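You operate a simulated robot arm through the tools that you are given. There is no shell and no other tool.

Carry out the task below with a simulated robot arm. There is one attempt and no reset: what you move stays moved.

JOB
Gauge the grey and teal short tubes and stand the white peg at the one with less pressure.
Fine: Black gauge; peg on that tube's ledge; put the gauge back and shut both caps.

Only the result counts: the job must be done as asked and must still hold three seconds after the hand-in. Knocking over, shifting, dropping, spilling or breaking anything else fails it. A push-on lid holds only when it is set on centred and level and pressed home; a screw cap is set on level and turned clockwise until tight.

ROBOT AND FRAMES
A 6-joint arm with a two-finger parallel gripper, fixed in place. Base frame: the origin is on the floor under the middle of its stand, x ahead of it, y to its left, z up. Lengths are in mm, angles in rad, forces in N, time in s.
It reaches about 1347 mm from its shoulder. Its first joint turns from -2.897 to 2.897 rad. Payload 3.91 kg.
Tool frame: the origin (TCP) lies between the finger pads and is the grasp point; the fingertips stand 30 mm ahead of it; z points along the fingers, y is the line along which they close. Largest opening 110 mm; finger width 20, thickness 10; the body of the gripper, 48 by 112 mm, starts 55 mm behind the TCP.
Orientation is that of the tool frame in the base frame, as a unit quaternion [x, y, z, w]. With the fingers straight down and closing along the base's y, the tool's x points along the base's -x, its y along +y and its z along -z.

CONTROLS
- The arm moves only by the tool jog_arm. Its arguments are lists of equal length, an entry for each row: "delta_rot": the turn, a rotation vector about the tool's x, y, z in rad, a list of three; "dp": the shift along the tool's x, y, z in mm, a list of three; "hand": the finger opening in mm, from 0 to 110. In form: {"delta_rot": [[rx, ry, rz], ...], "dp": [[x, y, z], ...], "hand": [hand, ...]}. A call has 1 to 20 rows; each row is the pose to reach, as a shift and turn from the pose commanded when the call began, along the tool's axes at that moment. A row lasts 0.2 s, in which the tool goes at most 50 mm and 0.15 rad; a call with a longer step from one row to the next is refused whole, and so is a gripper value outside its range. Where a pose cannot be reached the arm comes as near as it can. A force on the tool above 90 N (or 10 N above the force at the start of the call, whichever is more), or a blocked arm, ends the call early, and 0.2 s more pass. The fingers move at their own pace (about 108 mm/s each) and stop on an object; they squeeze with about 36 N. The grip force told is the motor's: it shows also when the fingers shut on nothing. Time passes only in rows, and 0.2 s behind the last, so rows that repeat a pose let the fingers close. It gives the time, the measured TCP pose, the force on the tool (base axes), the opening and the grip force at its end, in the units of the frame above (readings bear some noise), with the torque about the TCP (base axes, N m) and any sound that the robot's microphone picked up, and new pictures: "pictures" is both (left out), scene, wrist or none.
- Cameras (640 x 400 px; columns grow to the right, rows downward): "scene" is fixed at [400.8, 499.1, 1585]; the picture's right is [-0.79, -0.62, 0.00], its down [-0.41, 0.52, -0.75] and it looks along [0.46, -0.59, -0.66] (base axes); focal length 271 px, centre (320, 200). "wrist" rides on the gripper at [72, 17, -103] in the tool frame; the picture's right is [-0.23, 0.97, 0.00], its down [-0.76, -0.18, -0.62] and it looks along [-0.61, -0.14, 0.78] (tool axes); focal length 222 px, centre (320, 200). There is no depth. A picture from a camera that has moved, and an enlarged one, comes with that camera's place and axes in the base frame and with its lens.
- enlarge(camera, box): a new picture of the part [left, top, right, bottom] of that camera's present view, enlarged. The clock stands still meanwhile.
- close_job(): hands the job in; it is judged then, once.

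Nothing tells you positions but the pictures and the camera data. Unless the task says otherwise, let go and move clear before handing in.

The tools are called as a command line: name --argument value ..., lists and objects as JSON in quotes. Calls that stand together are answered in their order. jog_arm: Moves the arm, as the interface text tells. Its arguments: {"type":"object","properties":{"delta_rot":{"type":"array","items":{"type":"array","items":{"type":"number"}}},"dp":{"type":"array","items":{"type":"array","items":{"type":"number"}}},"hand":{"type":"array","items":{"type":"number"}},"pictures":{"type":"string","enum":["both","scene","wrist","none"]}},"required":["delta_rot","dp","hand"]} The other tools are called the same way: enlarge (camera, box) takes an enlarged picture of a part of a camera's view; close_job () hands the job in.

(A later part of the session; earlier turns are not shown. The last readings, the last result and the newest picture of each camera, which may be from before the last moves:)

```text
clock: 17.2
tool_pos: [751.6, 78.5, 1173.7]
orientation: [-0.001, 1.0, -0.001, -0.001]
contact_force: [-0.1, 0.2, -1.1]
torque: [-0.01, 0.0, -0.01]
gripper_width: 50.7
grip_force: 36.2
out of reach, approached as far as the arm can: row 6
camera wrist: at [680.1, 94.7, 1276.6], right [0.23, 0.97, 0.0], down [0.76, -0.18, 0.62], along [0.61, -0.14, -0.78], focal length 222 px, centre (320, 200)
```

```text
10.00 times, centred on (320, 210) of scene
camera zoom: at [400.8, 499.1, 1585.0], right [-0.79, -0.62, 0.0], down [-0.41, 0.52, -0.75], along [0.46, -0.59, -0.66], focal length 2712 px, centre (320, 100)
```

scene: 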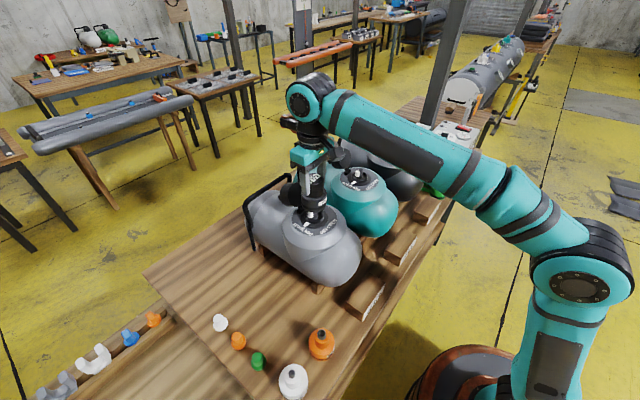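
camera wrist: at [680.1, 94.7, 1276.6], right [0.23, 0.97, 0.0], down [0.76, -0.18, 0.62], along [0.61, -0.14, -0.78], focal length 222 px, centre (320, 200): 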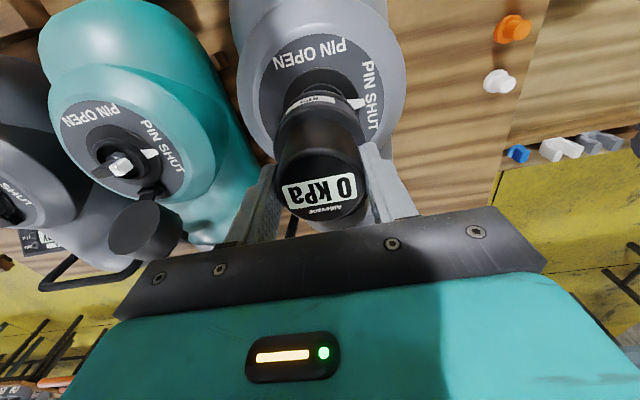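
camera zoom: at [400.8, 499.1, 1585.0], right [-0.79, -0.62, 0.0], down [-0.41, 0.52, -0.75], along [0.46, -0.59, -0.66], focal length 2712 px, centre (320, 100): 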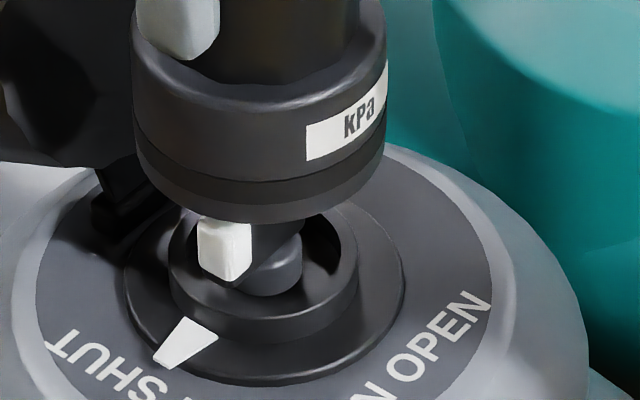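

The gauge is about 2 mm too far in +x and 1.4 mm short in y; I'll correct that and lower 35 mm, still above the collar, for another check.

jog_arm --delta_rot '[[0, 0, 0], [0, 0, 0], [0, 0, 0], [0, 0, 0]]' --dp '[[2, 1.4, 0], [2, 1.4, 15], [2, 1.4, 30], [2, 1.4, 30]]' --hand '[40, 40, 40, 40]'

enlarge --camera "scene" --box '[280, 170, 350, 230]'

enlarge --camera "wrist" --box '[260, 50, 380, 140]'

```text
clock: 18.2
tool_pos: [750.1, 79.3, 1143.4]
orientation: [0.0, 1.0, -0.001, 0.0]
contact_force: [-0.4, 0.2, -0.8]
torque: [0.03, 0.0, 0.03]
gripper_width: 50.8
grip_force: 35.6
camera wrist: at [678.4, 96.6, 1246.9], right [0.23, 0.97, 0.0], down [0.76, -0.18, 0.62], along [0.61, -0.14, -0.78], focal length 222 px, centre (320, 200)
```

scene: 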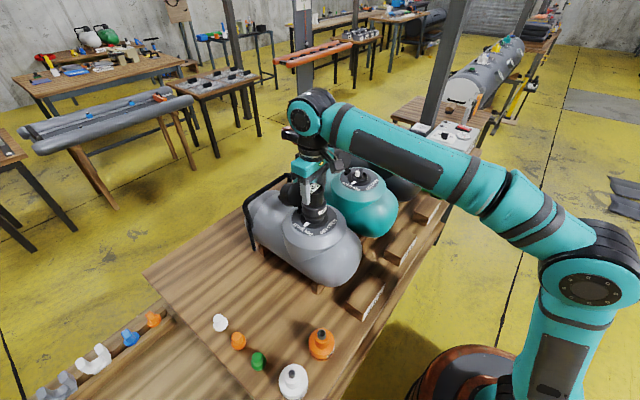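
wrist: 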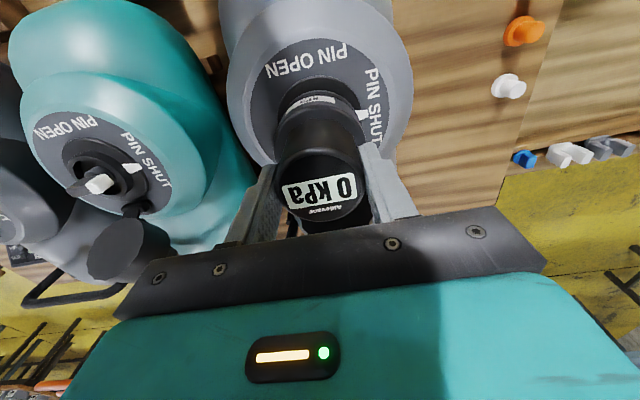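

```text
6.67 times, centred on (315, 200) of scene
camera zoom: at [400.8, 499.1, 1585.0], right [-0.79, -0.62, 0.0], down [-0.41, 0.52, -0.75], along [0.46, -0.59, -0.66], focal length 1808 px, centre (353, 200)
```

zoom: 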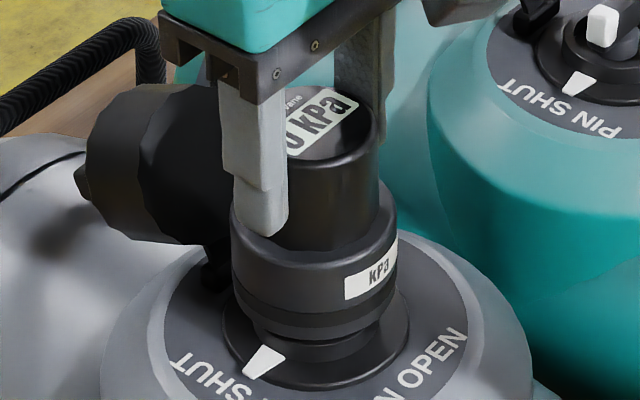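

```text
4.44 times, centred on (320, 95) of wrist
camera zoom: at [678.4, 96.6, 1246.9], right [0.23, 0.97, 0.0], down [0.76, -0.18, 0.62], along [0.61, -0.14, -0.78], focal length 987 px, centre (320, 667)
```

zoom: 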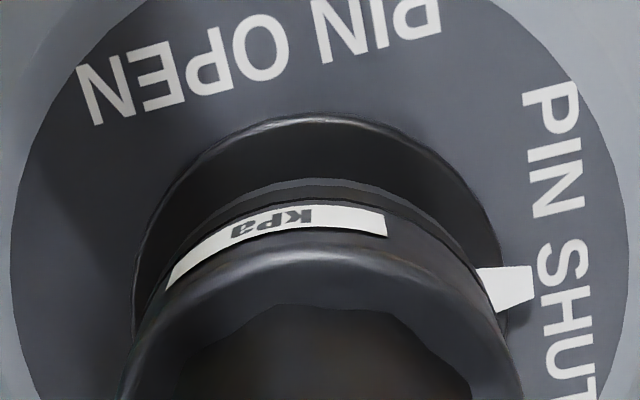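

Alignment looks within about a millimetre or so. I'll lower gently in small steps and watch the force.

jog_arm --delta_rot '[[0, 0, 0], [0, 0, 0], [0, 0, 0], [0, 0, 0]]' --dp '[[0.8, 0, 4], [0.8, 0, 8], [0.8, 0, 12], [0.8, 0, 12]]' --hand '[40, 40, 40, 40]' --pictures "none"

enlarge --camera "scene" --box '[280, 170, 350, 230]'

```text
clock: 19.2
tool_pos: [748.9, 81.9, 1133.4]
orientation: [0.001, 1.0, -0.001, 0.0]
contact_force: [-0.6, -0.6, -1.0]
torque: [0.02, 0.01, -0.01]
gripper_width: 51.0
grip_force: 36.1
```

```text
6.67 times, centred on (315, 200) of scene
camera zoom: at [400.8, 499.1, 1585.0], right [-0.79, -0.62, 0.0], down [-0.41, 0.52, -0.75], along [0.46, -0.59, -0.66], focal length 1808 px, centre (353, 200)
```

zoom: 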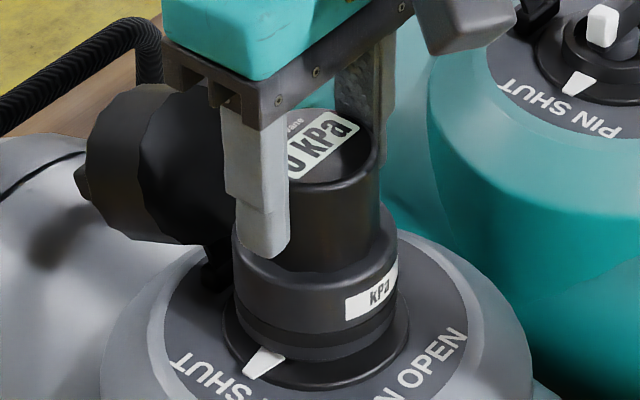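

jog_arm --delta_rot '[[0, 0, 0], [0, 0, 0], [0, 0, 0], [0, 0, 0]]' --dp '[[0, 0, 2], [0, 0, 4], [0, 0, 6], [0, 0, 6]]' --hand '[40, 40, 40, 40]' --pictures "none"

enlarge --camera "scene" --box '[280, 170, 350, 230]'

enlarge --camera "wrist" --box '[220, 60, 420, 240]'

```text
clock: 20.2
tool_pos: [751.1, 80.3, 1126.6]
orientation: [0.0, 1.0, -0.001, 0.0]
contact_force: [-0.4, -0.2, -1.4]
torque: [-0.02, -0.02, 0.0]
gripper_width: 51.0
grip_force: 35.9
```

```text
6.67 times, centred on (315, 200) of scene
camera zoom: at [400.8, 499.1, 1585.0], right [-0.79, -0.62, 0.0], down [-0.41, 0.52, -0.75], along [0.46, -0.59, -0.66], focal length 1808 px, centre (353, 200)
```

zoom: 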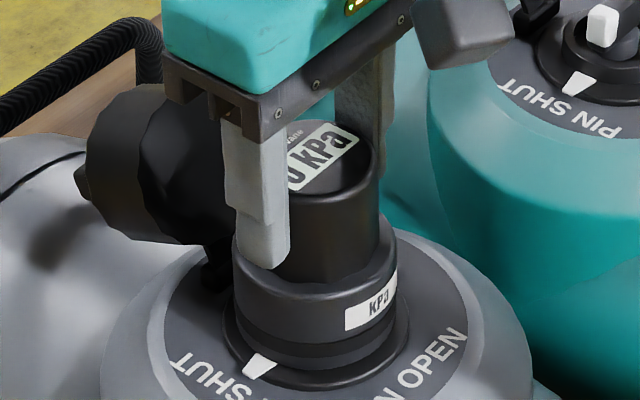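

```text
2.22 times, centred on (320, 150) of wrist
camera zoom: at [678.3, 96.4, 1229.5], right [0.23, 0.97, 0.0], down [0.76, -0.18, 0.62], along [0.61, -0.14, -0.78], focal length 494 px, centre (320, 311)
```

zoom: 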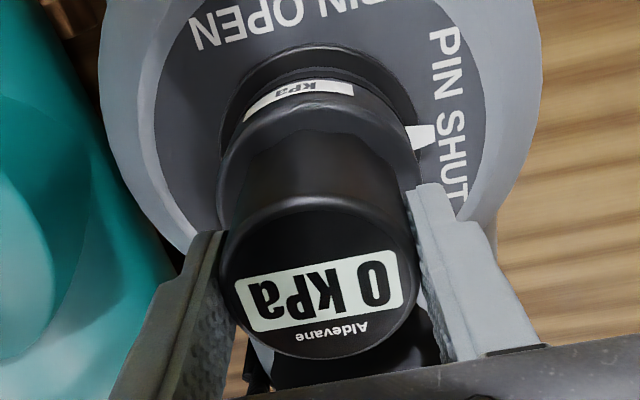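

The base is sliding over the collar without force. I continue down in small steps.

jog_arm --delta_rot '[[0, 0, 0], [0, 0, 0], [0, 0, 0]]' --dp '[[0, 0, 2], [0, 0, 4], [0, 0, 4]]' --hand '[40, 40, 40]' --pictures "none"

enlarge --camera "scene" --box '[280, 170, 350, 230]'

enlarge --camera "wrist" --box '[220, 60, 420, 240]'

```text
clock: 21.0
tool_pos: [750.0, 80.0, 1123.3]
orientation: [0.0, 1.0, 0.0, 0.002]
contact_force: [7.7, 0.4, 22.4]
torque: [0.4, 0.05, -0.1]
gripper_width: 51.0
grip_force: 35.6
```

```text
6.67 times, centred on (315, 200) of scene
camera zoom: at [400.8, 499.1, 1585.0], right [-0.79, -0.62, 0.0], down [-0.41, 0.52, -0.75], along [0.46, -0.59, -0.66], focal length 1808 px, centre (353, 200)
```

zoom: 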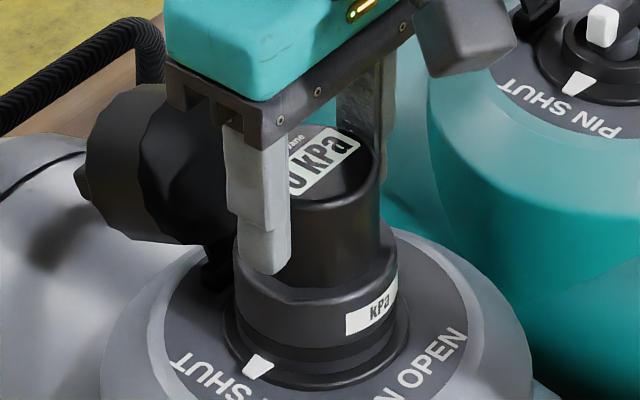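

```text
2.22 times, centred on (320, 150) of wrist
camera zoom: at [677.4, 96.5, 1226.7], right [0.23, 0.97, 0.0], down [0.76, -0.18, 0.63], along [0.61, -0.14, -0.78], focal length 494 px, centre (320, 311)
```

zoom: 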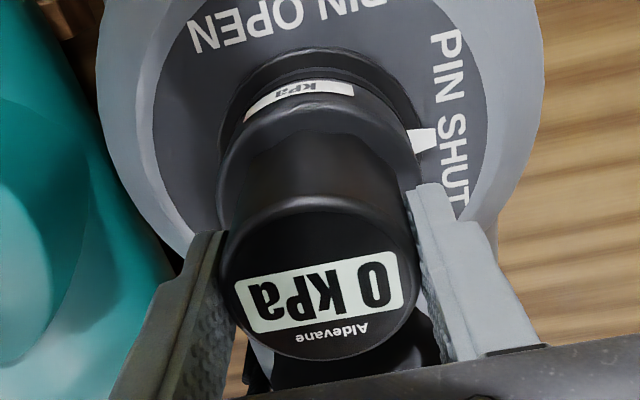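

Contact at TCP z≈1123 with 22 N up and a slight +x push; the display still reads 0. I'll ease +0.6 mm in x and look at the force again.

jog_arm --delta_rot '[[0, 0, 0], [0, 0, 0]]' --dp '[[-0.6, 0, -0.5], [-0.8, 0, 0]]' --hand '[40, 40]' --pictures "none"

```text
clock: 21.6
tool_pos: [749.3, 80.2, 1123.0]
orientation: [0.0, 1.0, -0.001, 0.001]
contact_force: [0.9, 0.1, 24.8]
torque: [0.57, 0.46, 0.01]
gripper_width: 51.2
grip_force: 36.4
```

enlarge --camera "scene" --box '[295, 195, 335, 225]'

enlarge --camera "wrist" --box '[270, 70, 380, 140]'

```text
13.33 times, centred on (315, 210) of scene
camera zoom: at [400.8, 499.1, 1585.0], right [-0.79, -0.62, 0.0], down [-0.41, 0.52, -0.75], along [0.46, -0.59, -0.66], focal length 3616 px, centre (387, 67)
```

zoom: 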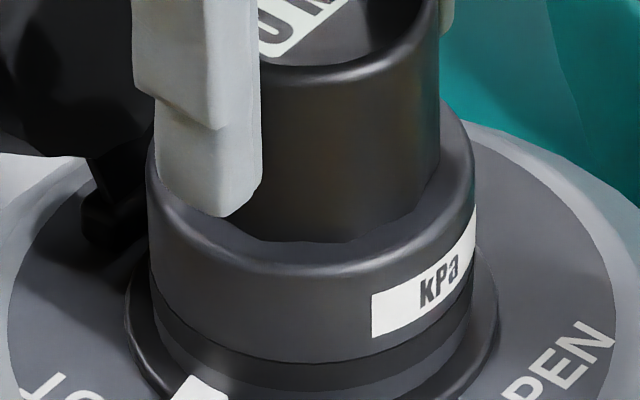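

```text
5.71 times, centred on (325, 105) of wrist
camera zoom: at [677.6, 96.4, 1226.6], right [0.23, 0.97, 0.0], down [0.76, -0.18, 0.62], along [0.61, -0.14, -0.78], focal length 1269 px, centre (291, 743)
```

zoom: 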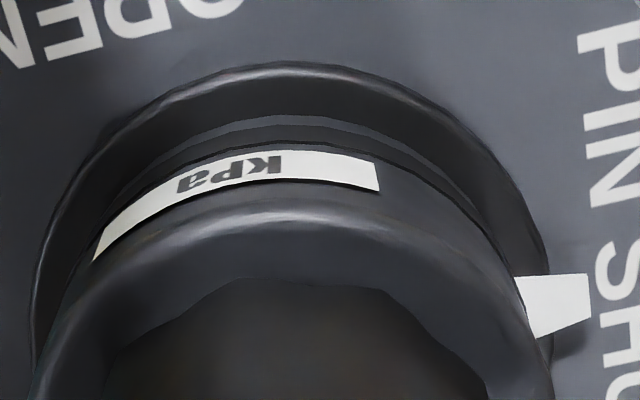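

Flange and base look concentric. I'll press a little more, watching force and the display.

jog_arm --delta_rot '[[0, 0, 0], [0, 0, 0], [0, 0, 0]]' --dp '[[0, 0, 0.5], [0, 0, 1], [0, 0, 1]]' --hand '[40, 40, 40]' --pictures "none"

enlarge --camera "wrist" --box '[220, 60, 420, 240]'

```text
clock: 22.4
tool_pos: [750.2, 80.1, 1122.0]
orientation: [0.0, 1.0, -0.001, 0.001]
contact_force: [0.8, 0.5, 26.7]
torque: [0.6, -0.13, -0.01]
gripper_width: 51.0
grip_force: 35.9
```

```text
2.22 times, centred on (320, 150) of wrist
camera zoom: at [677.6, 96.4, 1225.4], right [0.23, 0.97, 0.0], down [0.76, -0.18, 0.62], along [0.61, -0.14, -0.78], focal length 494 px, centre (320, 311)
```

zoom: 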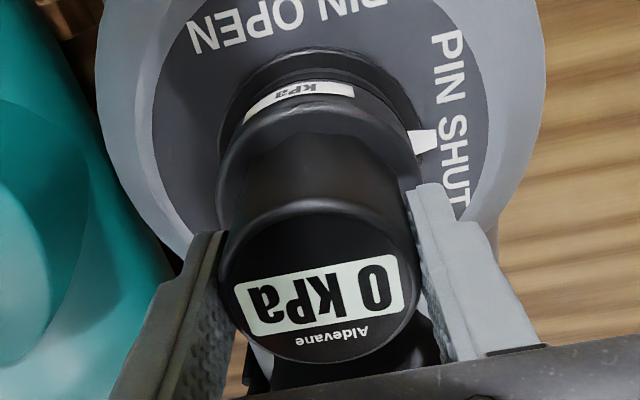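

jog_arm --delta_rot '[[0, 0, 0], [0, 0, 0], [0, 0, 0]]' --dp '[[0, 0, 1], [0, 0, 2], [0, 0, 2]]' --hand '[40, 40, 40]' --pictures "none"

enlarge --camera "wrist" --box '[220, 60, 420, 240]'

enlarge --camera "scene" --box '[285, 180, 345, 225]'

```text
clock: 23.2
tool_pos: [749.4, 80.2, 1121.0]
orientation: [0.0, 1.0, 0.0, 0.001]
contact_force: [-0.7, 0.9, 26.2]
torque: [0.59, 0.05, 0.02]
gripper_width: 51.2
grip_force: 36.5
```

```text
2.22 times, centred on (320, 150) of wrist
camera zoom: at [677.7, 96.4, 1223.6], right [0.23, 0.97, 0.0], down [0.76, -0.18, 0.62], along [0.61, -0.14, -0.78], focal length 494 px, centre (320, 311)
```

zoom: 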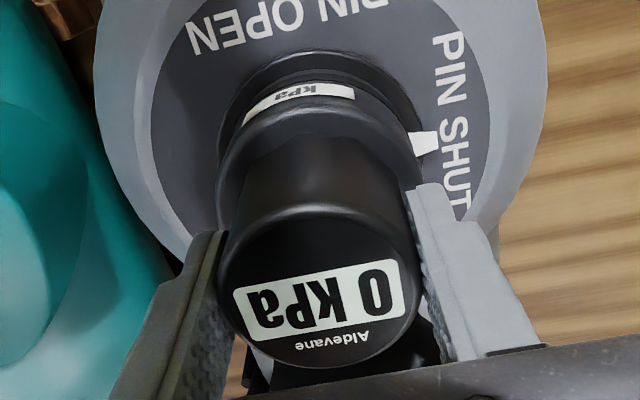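

```text
8.89 times, centred on (315, 202) of scene
camera zoom: at [400.8, 499.1, 1585.0], right [-0.79, -0.62, 0.0], down [-0.41, 0.52, -0.75], along [0.46, -0.59, -0.66], focal length 2411 px, centre (364, 178)
```

zoom: 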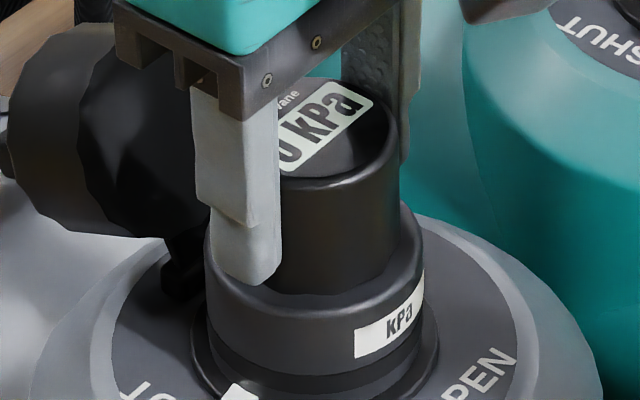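

enlarge --camera "scene" --box '[295, 205, 340, 235]'

enlarge --camera "wrist" --box '[280, 75, 360, 125]'

```text
13.33 times, centred on (318, 220) of scene
camera zoom: at [400.8, 499.1, 1585.0], right [-0.79, -0.62, 0.0], down [-0.41, 0.52, -0.75], along [0.46, -0.59, -0.66], focal length 3616 px, centre (353, -67)
```

zoom: 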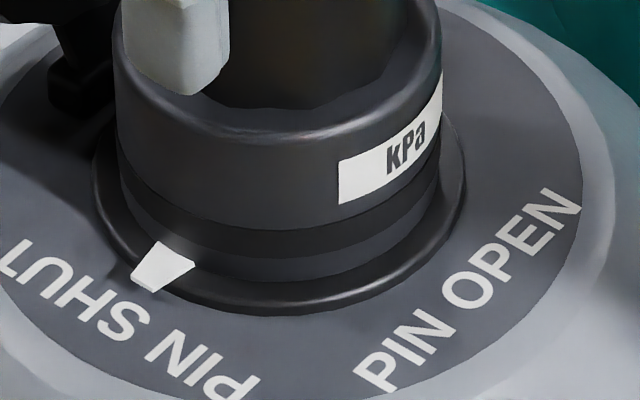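

```text
8.00 times, centred on (320, 100) of wrist
camera zoom: at [677.7, 96.4, 1223.6], right [0.23, 0.97, 0.0], down [0.76, -0.18, 0.62], along [0.61, -0.14, -0.78], focal length 1777 px, centre (320, 1000)
```

zoom: 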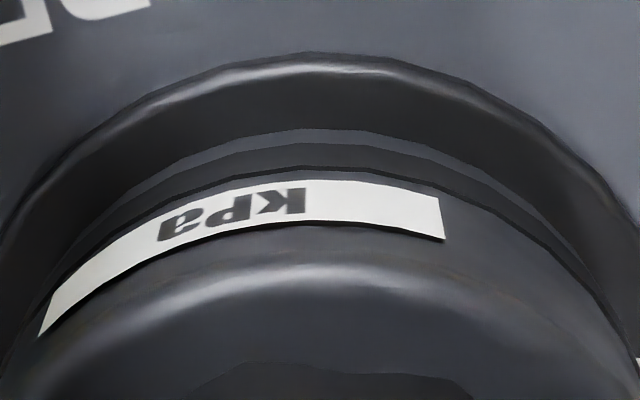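

The gauge has slid over the collar and seems to be bearing on the pin; the fingers slip at ~26 N. I'll keep going down until the fingertips rest on the gauge's shoulder and can push it home.

jog_arm --delta_rot '[[0, 0, 0], [0, 0, 0], [0, 0, 0], [0, 0, 0]]' --dp '[[0, 0, 1], [0, 0, 2], [0, 0, 3], [0, 0, 3]]' --hand '[40, 40, 40, 40]' --pictures "none"

enlarge --camera "wrist" --box '[220, 60, 420, 240]'

enlarge --camera "scene" --box '[290, 185, 345, 230]'

```text
clock: 24.2
tool_pos: [750.4, 79.2, 1117.7]
orientation: [0.001, 1.0, -0.001, 0.0]
contact_force: [-2.5, 1.4, 25.7]
torque: [0.62, 0.09, -0.03]
gripper_width: 51.2
grip_force: 36.2
```

```text
2.22 times, centred on (320, 150) of wrist
camera zoom: at [677.8, 96.4, 1220.5], right [0.23, 0.97, 0.0], down [0.76, -0.18, 0.62], along [0.61, -0.14, -0.78], focal length 494 px, centre (320, 311)
```

zoom: 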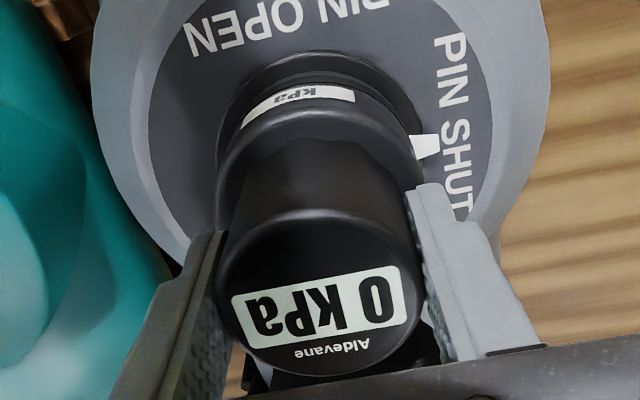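

```text
8.89 times, centred on (318, 208) of scene
camera zoom: at [400.8, 499.1, 1585.0], right [-0.79, -0.62, 0.0], down [-0.41, 0.52, -0.75], along [0.46, -0.59, -0.66], focal length 2411 px, centre (342, 133)
```

zoom: 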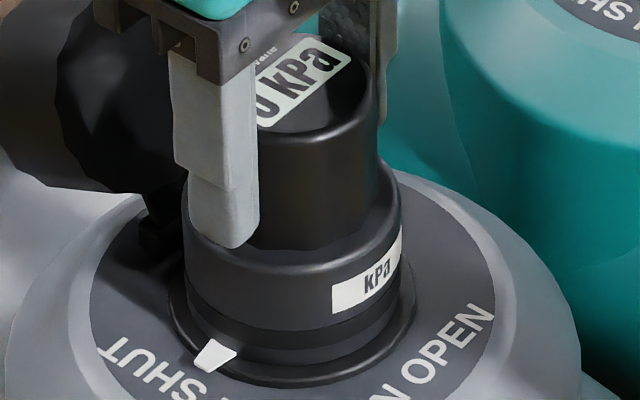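

jog_arm --delta_rot '[[0, 0, 0], [0, 0, 0], [0, 0, 0], [0, 0, 0]]' --dp '[[0, 0, 1], [0, 0, 2], [0, 0, 3], [0, 0, 3]]' --hand '[40, 40, 40, 40]' --pictures "none"

enlarge --camera "wrist" --box '[220, 60, 420, 240]'

enlarge --camera "scene" --box '[290, 185, 345, 230]'

```text
clock: 25.2
tool_pos: [750.7, 81.0, 1113.5]
orientation: [0.0, 1.0, 0.0, 0.001]
contact_force: [-1.1, 1.1, 25.4]
torque: [0.7, -0.01, 0.0]
gripper_width: 50.8
grip_force: 35.8
```

```text
2.22 times, centred on (320, 150) of wrist
camera zoom: at [678.0, 96.4, 1217.3], right [0.23, 0.97, 0.0], down [0.76, -0.18, 0.62], along [0.61, -0.14, -0.78], focal length 494 px, centre (320, 311)
```

zoom: 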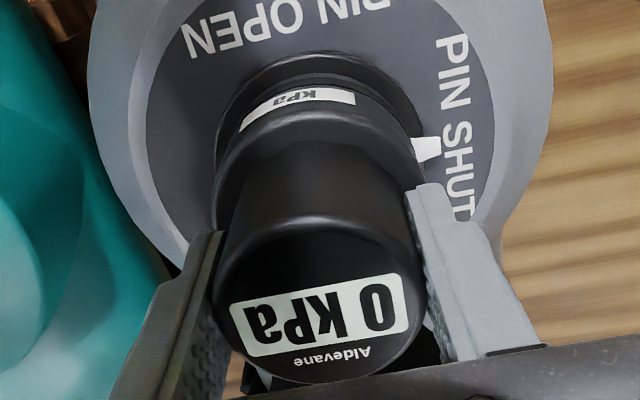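

```text
8.89 times, centred on (318, 208) of scene
camera zoom: at [400.8, 499.1, 1585.0], right [-0.79, -0.62, 0.0], down [-0.41, 0.52, -0.75], along [0.46, -0.59, -0.66], focal length 2411 px, centre (342, 133)
```

zoom: 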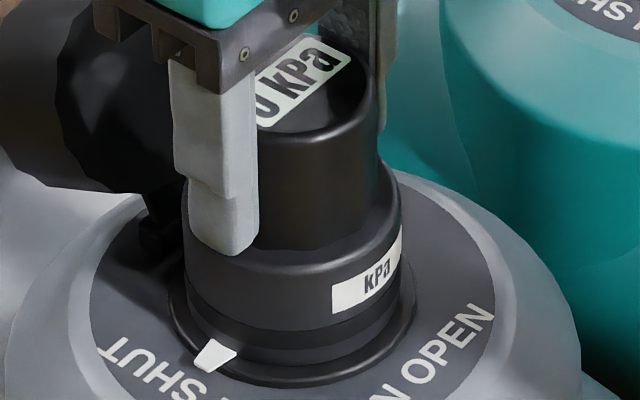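

jog_arm --delta_rot '[[0, 0, 0], [0, 0, 0], [0, 0, 0], [0, 0, 0]]' --dp '[[0, 0, 1], [0, 0, 2], [0, 0, 3], [0, 0, 3]]' --hand '[40, 40, 40, 40]' --pictures "none"

enlarge --camera "wrist" --box '[220, 60, 420, 240]'

enlarge --camera "scene" --box '[290, 185, 345, 230]'

```text
clock: 26.2
tool_pos: [750.3, 78.8, 1112.1]
orientation: [0.0, 1.0, -0.001, 0.001]
contact_force: [5.3, 0.0, 42.0]
torque: [0.59, 0.38, -0.04]
gripper_width: 51.2
grip_force: 35.9
```

```text
2.22 times, centred on (320, 150) of wrist
camera zoom: at [677.9, 96.4, 1215.0], right [0.23, 0.97, 0.0], down [0.76, -0.18, 0.63], along [0.61, -0.14, -0.78], focal length 494 px, centre (320, 311)
```

zoom: 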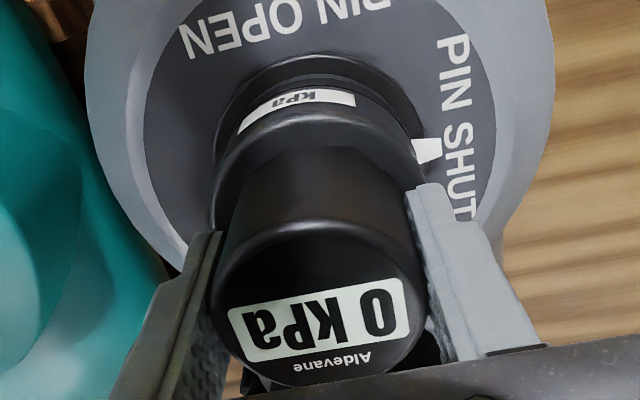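

```text
8.89 times, centred on (318, 208) of scene
camera zoom: at [400.8, 499.1, 1585.0], right [-0.79, -0.62, 0.0], down [-0.41, 0.52, -0.75], along [0.46, -0.59, -0.66], focal length 2411 px, centre (342, 133)
```

zoom: 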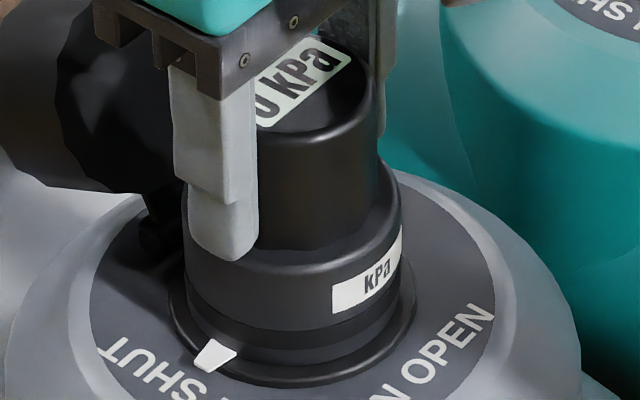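

The fingertips are now on the shoulder with 42 N; still 0 kPa. I'll press a bit more.

jog_arm --delta_rot '[[0, 0, 0], [0, 0, 0], [0, 0, 0]]' --dp '[[0, 0, 0.5], [0, 0, 1.0], [0, 0, 1.0]]' --hand '[40, 40, 40]' --pictures "none"

enlarge --camera "wrist" --box '[220, 60, 420, 240]'

enlarge --camera "scene" --box '[290, 185, 345, 230]'

```text
clock: 27.0
tool_pos: [749.9, 81.4, 1112.2]
orientation: [0.0, 1.0, 0.0, 0.002]
contact_force: [20.5, 0.7, 68.5]
torque: [0.59, -0.07, -0.13]
gripper_width: 51.2
grip_force: 36.0
```

```text
2.22 times, centred on (320, 150) of wrist
camera zoom: at [677.6, 96.4, 1214.8], right [0.23, 0.97, 0.0], down [0.76, -0.18, 0.63], along [0.61, -0.14, -0.78], focal length 494 px, centre (320, 311)
```

zoom: 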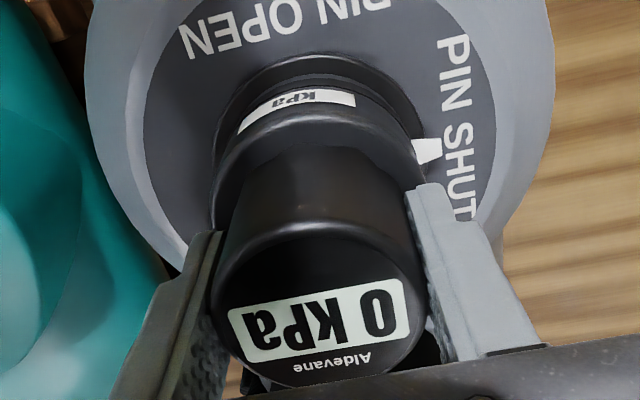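

```text
8.89 times, centred on (318, 208) of scene
camera zoom: at [400.8, 499.1, 1585.0], right [-0.79, -0.62, 0.0], down [-0.41, 0.52, -0.75], along [0.46, -0.59, -0.66], focal length 2411 px, centre (342, 133)
```

zoom: 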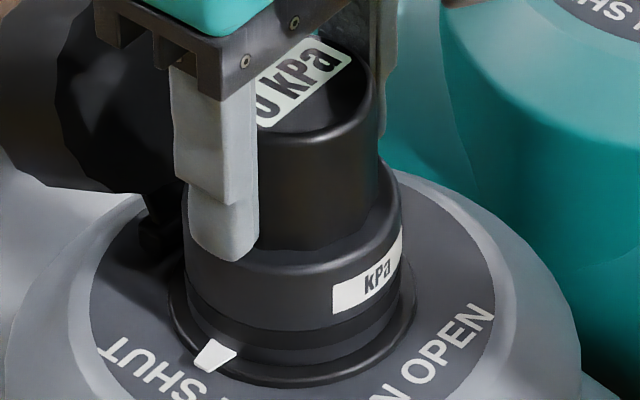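

The gauge is fully down on the flange (no further movement at 68 N). I'll ease the force slightly, wait about two seconds and check whether the display changes.

jog_arm --delta_rot '[[0, 0, 0], [0, 0, 0], [0, 0, 0], [0, 0, 0], [0, 0, 0], [0, 0, 0], [0, 0, 0], [0, 0, 0]]' --dp '[[0, 0, -0.4], [0, 0, -0.4], [0, 0, -0.4], [0, 0, -0.4], [0, 0, -0.4], [0, 0, -0.4], [0, 0, -0.4], [0, 0, -0.4]]' --hand '[40, 40, 40, 40, 40, 40, 40, 40]' --pictures "both"

```text
clock: 28.8
tool_pos: [750.5, 79.4, 1110.9]
orientation: [0.001, 1.0, 0.0, 0.002]
contact_force: [17.1, 0.3, 65.6]
torque: [0.61, -0.29, -0.07]
gripper_width: 51.1
grip_force: 35.6
camera wrist: at [677.6, 96.4, 1214.8], right [0.23, 0.97, 0.0], down [0.76, -0.18, 0.63], along [0.61, -0.14, -0.78], focal length 222 px, centre (320, 200)
```

scene: 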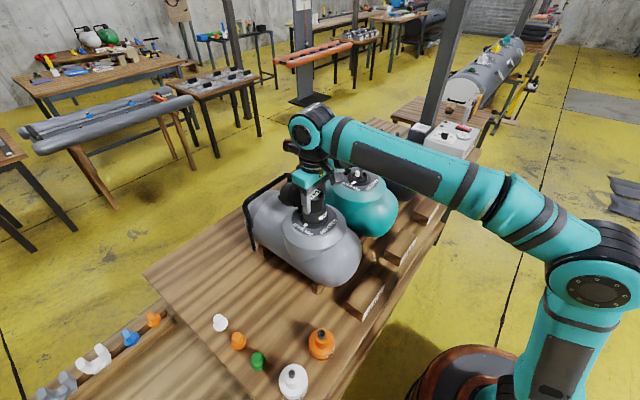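
wrist: 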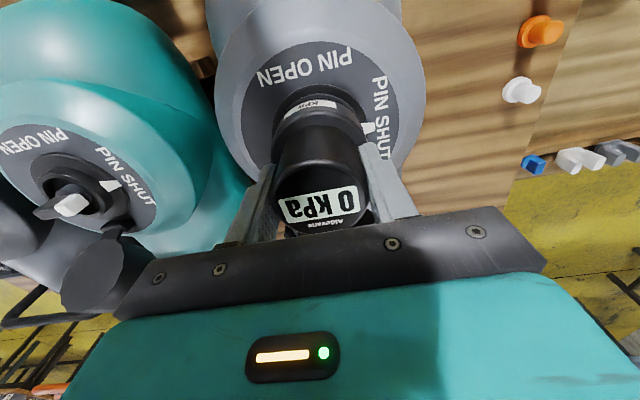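

enlarge --camera "wrist" --box '[0, 120, 160, 260]'

enlarge --camera "scene" --box '[335, 155, 385, 195]'

enlarge --camera "scene" --box '[340, 230, 440, 330]'

enlarge --camera "scene" --box '[260, 320, 340, 400]'

```text
2.86 times, centred on (80, 190) of wrist
camera zoom: at [677.6, 96.4, 1214.8], right [0.23, 0.97, 0.0], down [0.76, -0.18, 0.63], along [0.61, -0.14, -0.78], focal length 635 px, centre (1006, 229)
```

zoom: 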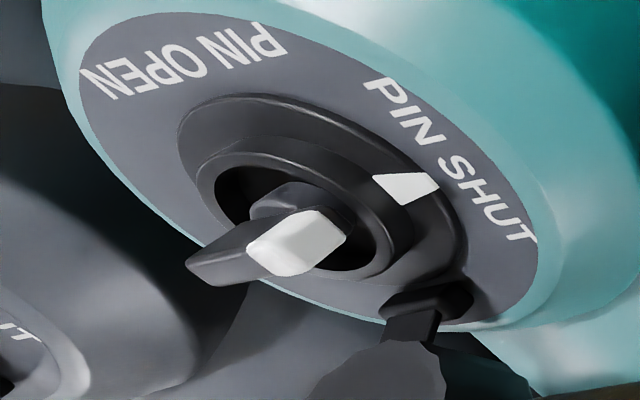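

```text
10.00 times, centred on (360, 175) of scene
camera zoom: at [400.8, 499.1, 1585.0], right [-0.79, -0.62, 0.0], down [-0.41, 0.52, -0.75], along [0.46, -0.59, -0.66], focal length 2712 px, centre (-80, 450)
```

zoom: 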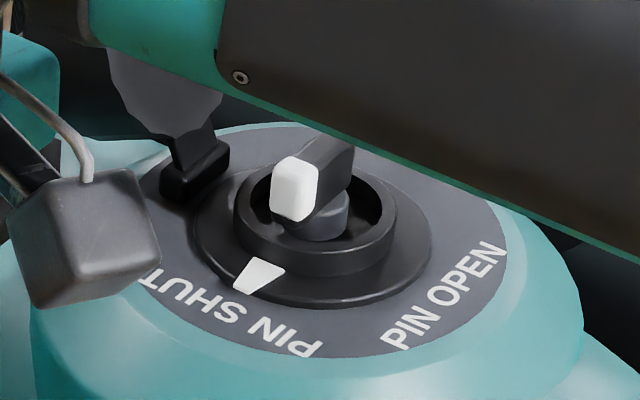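

```text
4.00 times, centred on (390, 280) of scene
camera zoom: at [400.8, 499.1, 1585.0], right [-0.79, -0.62, 0.0], down [-0.41, 0.52, -0.75], along [0.46, -0.59, -0.66], focal length 1085 px, centre (40, -120)
```

zoom: 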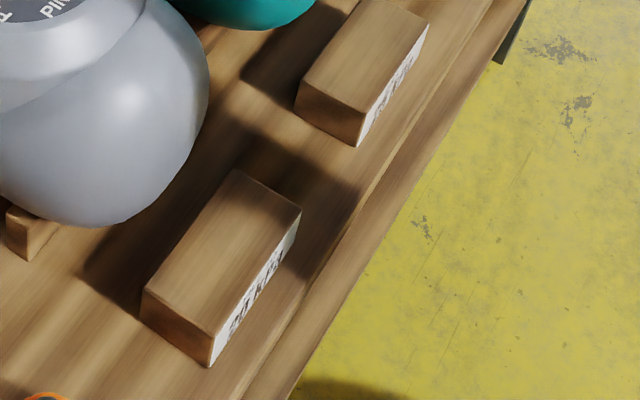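

```text
5.00 times, centred on (300, 360) of scene
camera zoom: at [400.8, 499.1, 1585.0], right [-0.79, -0.62, 0.0], down [-0.41, 0.52, -0.75], along [0.46, -0.59, -0.66], focal length 1356 px, centre (420, -600)
```

zoom: 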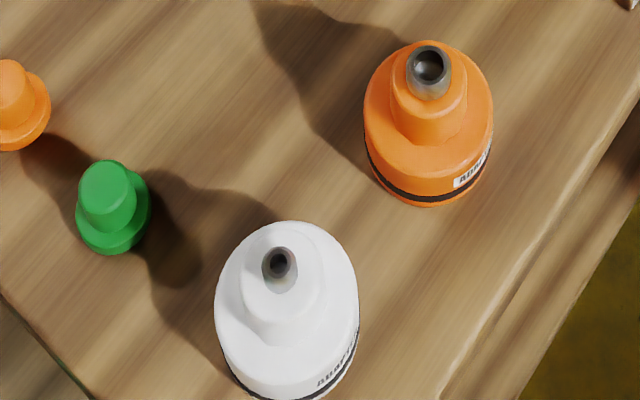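

Still 0 kPa while fully seated. I'll lighten the load and try a gentle clockwise twist, as for a bayonet lock, watching torque and display.

jog_arm --delta_rot '[[0, 0, 0], [0, 0, 0], [0, 0, 0.1], [0, 0, 0.2], [0, 0, 0.3], [0, 0, 0.3]]' --dp '[[0, 0, -0.7], [0, 0, -1.2], [0, 0, -1.2], [0, 0, -1.2], [0, 0, -1.2], [0, 0, -1.2]]' --hand '[40, 40, 40, 40, 40, 40]' --pictures "both"

enlarge --camera "scene" --box '[285, 180, 345, 235]'

```text
clock: 30.2
tool_pos: [748.0, 80.6, 1111.4]
orientation: [0.15, 0.989, -0.001, 0.001]
contact_force: [-12.6, 3.3, 34.4]
torque: [0.7, 0.47, 0.06]
gripper_width: 51.1
grip_force: 36.1
camera wrist: at [685.3, 117.3, 1215.1], right [0.51, 0.86, 0.0], down [0.67, -0.39, 0.62], along [0.54, -0.32, -0.78], focal length 222 px, centre (320, 200)
```

scene: 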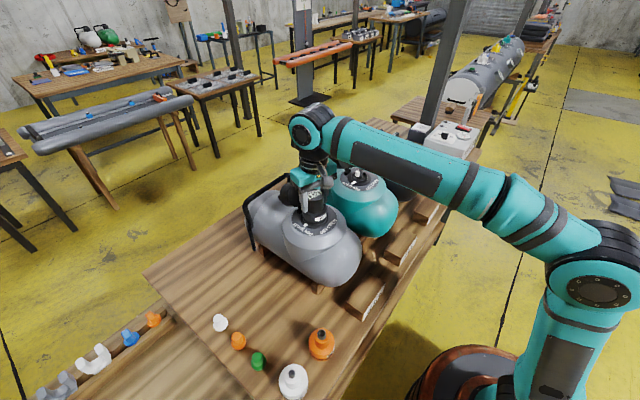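
wrist: 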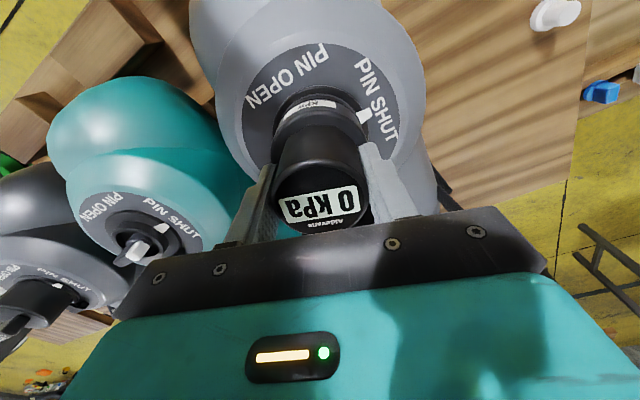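

```text
7.27 times, centred on (315, 208) of scene
camera zoom: at [400.8, 499.1, 1585.0], right [-0.79, -0.62, 0.0], down [-0.41, 0.52, -0.75], along [0.46, -0.59, -0.66], focal length 1973 px, centre (356, 146)
```

zoom: 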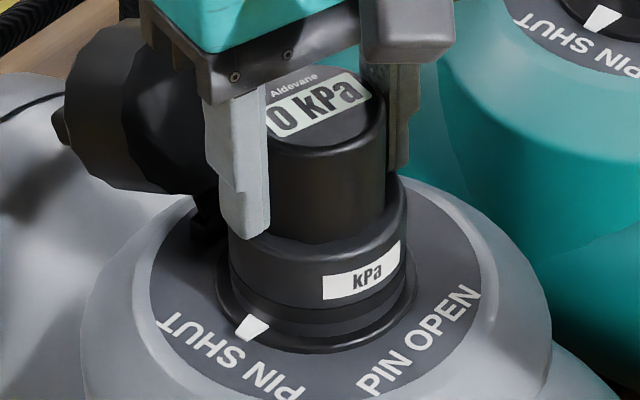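

No resistance and no reading from the twist. I'll turn back and probe the lateral play to centre the gauge properly on the collar.

jog_arm --delta_rot '[[0, 0, -0.1], [0, 0, -0.2], [0, 0, -0.3], [0, 0, -0.3], [0, 0, -0.3]]' --dp '[[0, 0, 0], [0, 0, 0], [0, 0, 0], [0, 0, -1], [0, 0, -1]]' --hand '[40, 40, 40, 40, 40]' --pictures "none"

jog_arm --delta_rot '[[0, 0, 0], [0, 0, 0]]' --dp '[[-1, 0, 0], [-1, 0, 0]]' --hand '[40, 40]' --pictures "none"

jog_arm --delta_rot '[[0, 0, 0], [0, 0, 0]]' --dp '[[-1, 0, 0], [-1, 0, 0]]' --hand '[40, 40]' --pictures "none"

```text
clock: 31.4
tool_pos: [750.9, 79.6, 1111.5]
orientation: [0.0, 1.0, -0.001, -0.001]
contact_force: [6.3, -3.0, 25.5]
torque: [0.35, -1.01, -0.13]
gripper_width: 51.2
grip_force: 36.3
```

```text
clock: 32.0
tool_pos: [750.9, 80.1, 1111.3]
orientation: [0.0, 1.0, -0.001, -0.001]
contact_force: [-3.8, -4.2, 13.4]
torque: [0.11, 0.0, -0.02]
gripper_width: 51.5
grip_force: 35.9
```

```text
clock: 32.6
tool_pos: [752.3, 80.8, 1111.1]
orientation: [0.0, 1.0, 0.0, 0.0]
contact_force: [-4.9, 1.7, 6.0]
torque: [0.34, 0.19, 0.09]
gripper_width: 51.0
grip_force: 35.5
```

jog_arm --delta_rot '[[0, 0, 0], [0, 0, 0]]' --dp '[[-1, 0, 0], [-1, 0, 0]]' --hand '[40, 40]' --pictures "none"

jog_arm --delta_rot '[[0, 0, 0], [0, 0, 0]]' --dp '[[-1, 0, 0], [-1, 0, 0]]' --hand '[40, 40]' --pictures "none"

```text
clock: 33.2
tool_pos: [753.5, 80.4, 1112.6]
orientation: [0.0, 1.0, -0.001, -0.001]
contact_force: [-15.2, -1.9, -1.8]
torque: [-0.15, 0.78, -0.1]
gripper_width: 51.0
grip_force: 36.0
```

```text
clock: 33.8
tool_pos: [753.6, 80.2, 1112.5]
orientation: [0.001, 1.0, -0.001, 0.001]
contact_force: [-12.7, -0.7, 2.7]
torque: [-0.03, 0.57, 0.01]
gripper_width: 51.0
grip_force: 36.6
```

enlarge --camera "scene" --box '[285, 180, 345, 235]'

enlarge --camera "wrist" --box '[220, 60, 420, 240]'

```text
7.27 times, centred on (315, 208) of scene
camera zoom: at [400.8, 499.1, 1585.0], right [-0.79, -0.62, 0.0], down [-0.41, 0.52, -0.75], along [0.46, -0.59, -0.66], focal length 1973 px, centre (356, 146)
```

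zoom: 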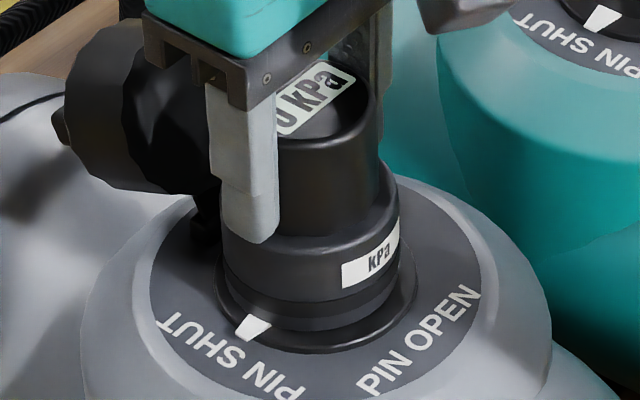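

```text
2.22 times, centred on (320, 150) of wrist
camera zoom: at [682.2, 96.4, 1215.9], right [0.23, 0.97, 0.0], down [0.76, -0.18, 0.62], along [0.61, -0.14, -0.78], focal length 494 px, centre (320, 311)
```

zoom: 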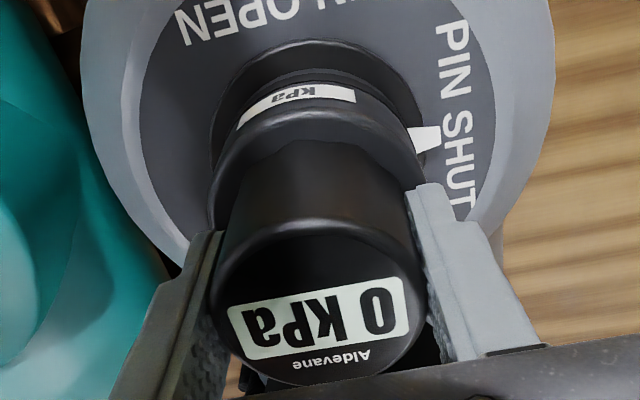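

The collar play runs from about x=749.7 to 753.3, so the centre is near x≈751.5, y≈79.3. I'll centre there and press straight down again.

jog_arm --delta_rot '[[0, 0, 0], [0, 0, 0], [0, 0, 0], [0, 0, 0]]' --dp '[[1.5, -0.4, -0.5], [3, -0.8, -0.5], [3, -0.8, 0], [3, -0.8, 0.5]]' --hand '[40, 40, 40, 40]' --pictures "none"

jog_arm --delta_rot '[[0, 0, 0], [0, 0, 0]]' --dp '[[0, 0, 0.7], [0, 0, 0.7]]' --hand '[40, 40]' --pictures "none"

enlarge --camera "scene" --box '[285, 180, 345, 235]'

enlarge --camera "wrist" --box '[220, 60, 420, 240]'

```text
clock: 34.8
tool_pos: [751.8, 78.4, 1113.2]
orientation: [0.001, 1.0, -0.001, 0.001]
contact_force: [6.3, 0.3, 16.8]
torque: [0.16, -1.0, -0.06]
gripper_width: 51.2
grip_force: 36.1
```

```text
clock: 35.4
tool_pos: [751.8, 78.5, 1112.4]
orientation: [0.0, 1.0, 0.0, 0.001]
contact_force: [4.5, -0.3, 24.3]
torque: [0.37, -1.02, -0.08]
gripper_width: 51.3
grip_force: 36.0
```

```text
7.27 times, centred on (315, 208) of scene
camera zoom: at [400.8, 499.1, 1585.0], right [-0.79, -0.62, 0.0], down [-0.41, 0.52, -0.75], along [0.46, -0.59, -0.66], focal length 1973 px, centre (356, 146)
```

zoom: 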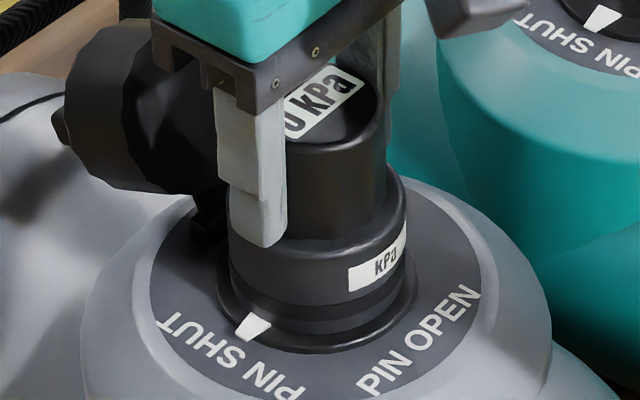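

```text
2.22 times, centred on (320, 150) of wrist
camera zoom: at [679.0, 95.7, 1215.2], right [0.23, 0.97, 0.0], down [0.76, -0.18, 0.63], along [0.61, -0.14, -0.78], focal length 494 px, centre (320, 311)
```

zoom: 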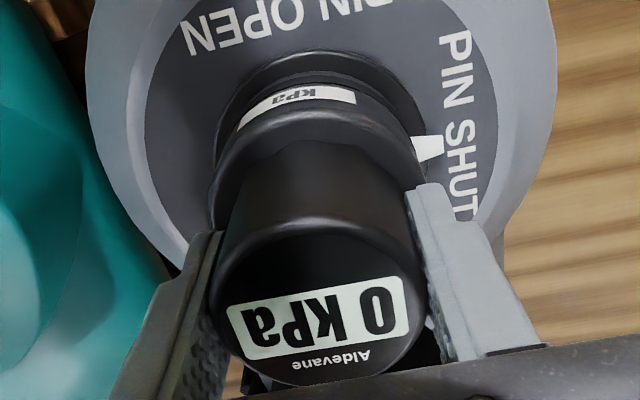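

The base is centred now but tilted slightly in the grip. I'll open the fingers so the gauge settles freely on the collar, and look at it.

jog_arm --delta_rot '[[0, 0, 0], [0, 0, 0], [0, 0, 0], [0, 0, 0], [0, 0, 0], [0, 0, 0]]' --dp '[[0, 0, -1.5], [0, 0, -1.5], [0, 0, -1.5], [0, 0, -1.5], [0, 0, -3], [0, 0, -5]]' --hand '[40, 80, 80, 80, 80, 80]' --pictures "both"

enlarge --camera "scene" --box '[285, 180, 345, 235]'

enlarge --camera "wrist" --box '[220, 60, 420, 240]'

```text
clock: 36.8
tool_pos: [751.8, 79.5, 1115.6]
orientation: [0.0, 1.0, 0.0, 0.001]
contact_force: [-1.0, 0.0, 0.3]
torque: [0.01, 0.0, -0.03]
gripper_width: 80.2
grip_force: 0.0
camera wrist: at [680.0, 95.7, 1219.1], right [0.23, 0.97, 0.0], down [0.76, -0.18, 0.62], along [0.61, -0.14, -0.78], focal length 222 px, centre (320, 200)
```

scene: 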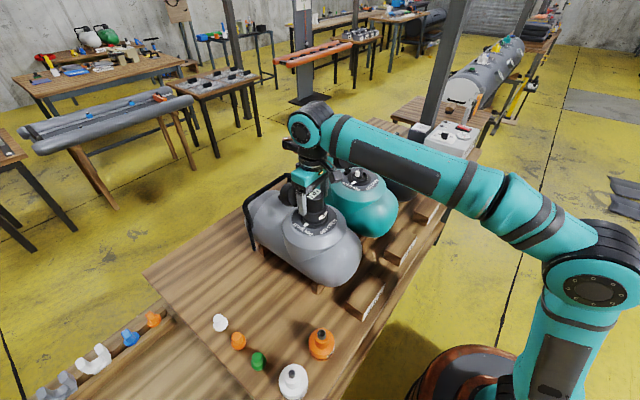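
wrist: 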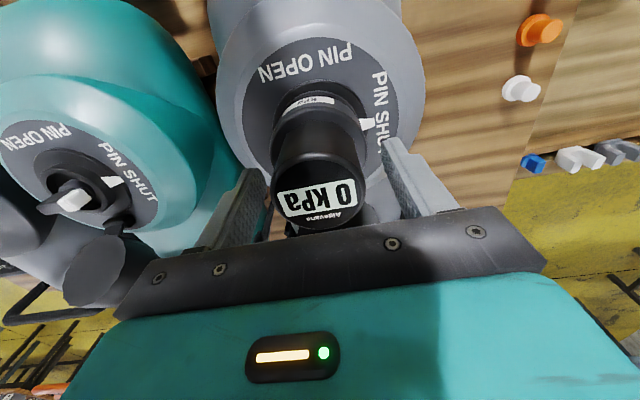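

```text
7.27 times, centred on (315, 208) of scene
camera zoom: at [400.8, 499.1, 1585.0], right [-0.79, -0.62, 0.0], down [-0.41, 0.52, -0.75], along [0.46, -0.59, -0.66], focal length 1973 px, centre (356, 146)
```

zoom: 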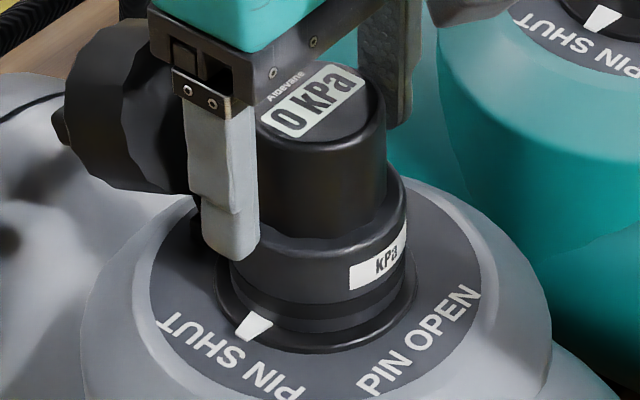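

```text
2.22 times, centred on (320, 150) of wrist
camera zoom: at [680.0, 95.7, 1219.1], right [0.23, 0.97, 0.0], down [0.76, -0.18, 0.62], along [0.61, -0.14, -0.78], focal length 494 px, centre (320, 311)
```

zoom: 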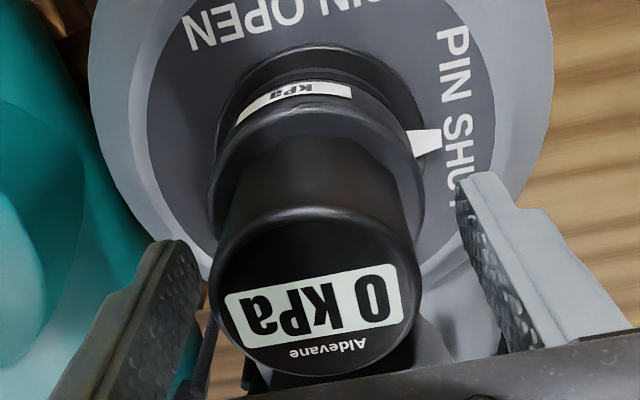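

The gauge rests on the collar, centred; still 0 kPa. I'll rise, narrow the fingers to 44 mm so they bear on the gauge's top rim on both sides of the display, and press straight down.

jog_arm --delta_rot '[[0, 0, 0], [0, 0, 0], [0, 0, 0], [0, 0, 0], [0, 0, 0], [0, 0, 0]]' --dp '[[0, -0.4, -15], [0, -0.4, -38], [0, -0.4, -42], [0, -0.4, -42], [0, -0.4, -42], [0, -0.4, -36]]' --hand '[80, 80, 44, 44, 44, 44]' --pictures "wrist"

enlarge --camera "wrist" --box '[220, 60, 420, 240]'

enlarge --camera "scene" --box '[285, 165, 345, 235]'

```text
clock: 38.2
tool_pos: [750.8, 78.2, 1155.6]
orientation: [0.0, 1.0, 0.0, 0.004]
contact_force: [14.8, 1.6, 51.9]
torque: [0.19, -0.32, -0.01]
gripper_width: 44.0
grip_force: 0.2
camera wrist: at [677.3, 94.9, 1258.5], right [0.23, 0.97, 0.0], down [0.76, -0.18, 0.63], along [0.61, -0.14, -0.78], focal length 222 px, centre (320, 200)
```

wrist: 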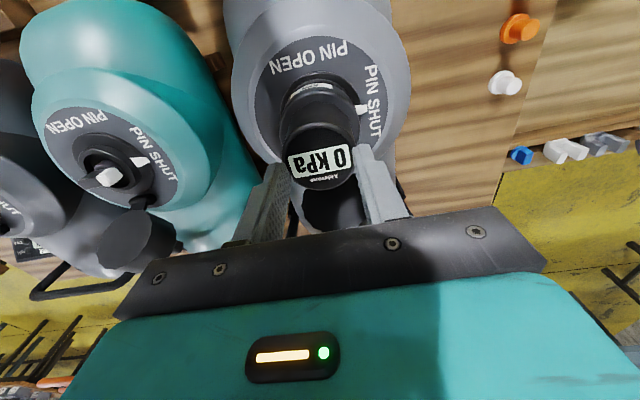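

```text
2.22 times, centred on (320, 150) of wrist
camera zoom: at [677.3, 94.9, 1258.5], right [0.23, 0.97, 0.0], down [0.76, -0.18, 0.63], along [0.61, -0.14, -0.78], focal length 494 px, centre (320, 311)
```

zoom: 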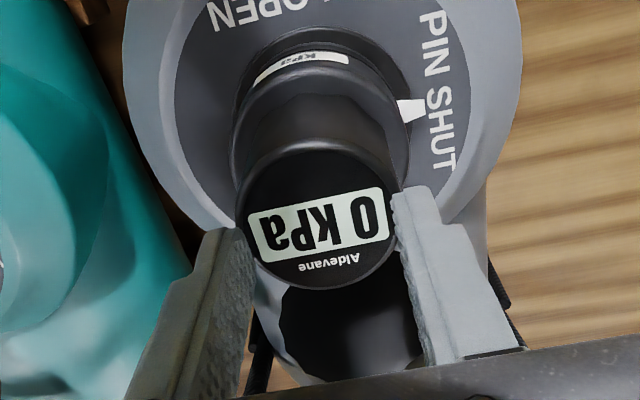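

```text
5.71 times, centred on (315, 200) of scene
camera zoom: at [400.8, 499.1, 1585.0], right [-0.79, -0.62, 0.0], down [-0.41, 0.52, -0.75], along [0.46, -0.59, -0.66], focal length 1550 px, centre (349, 200)
```

zoom: 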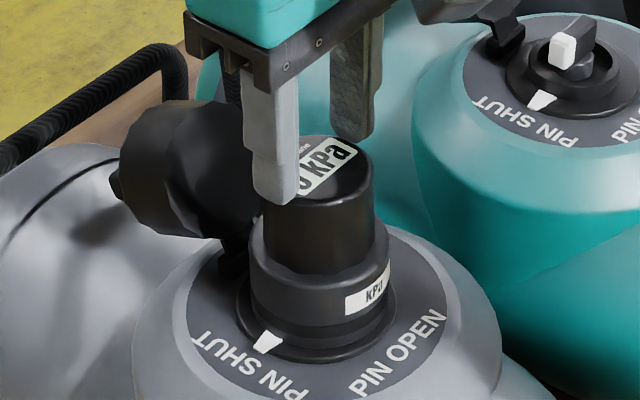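

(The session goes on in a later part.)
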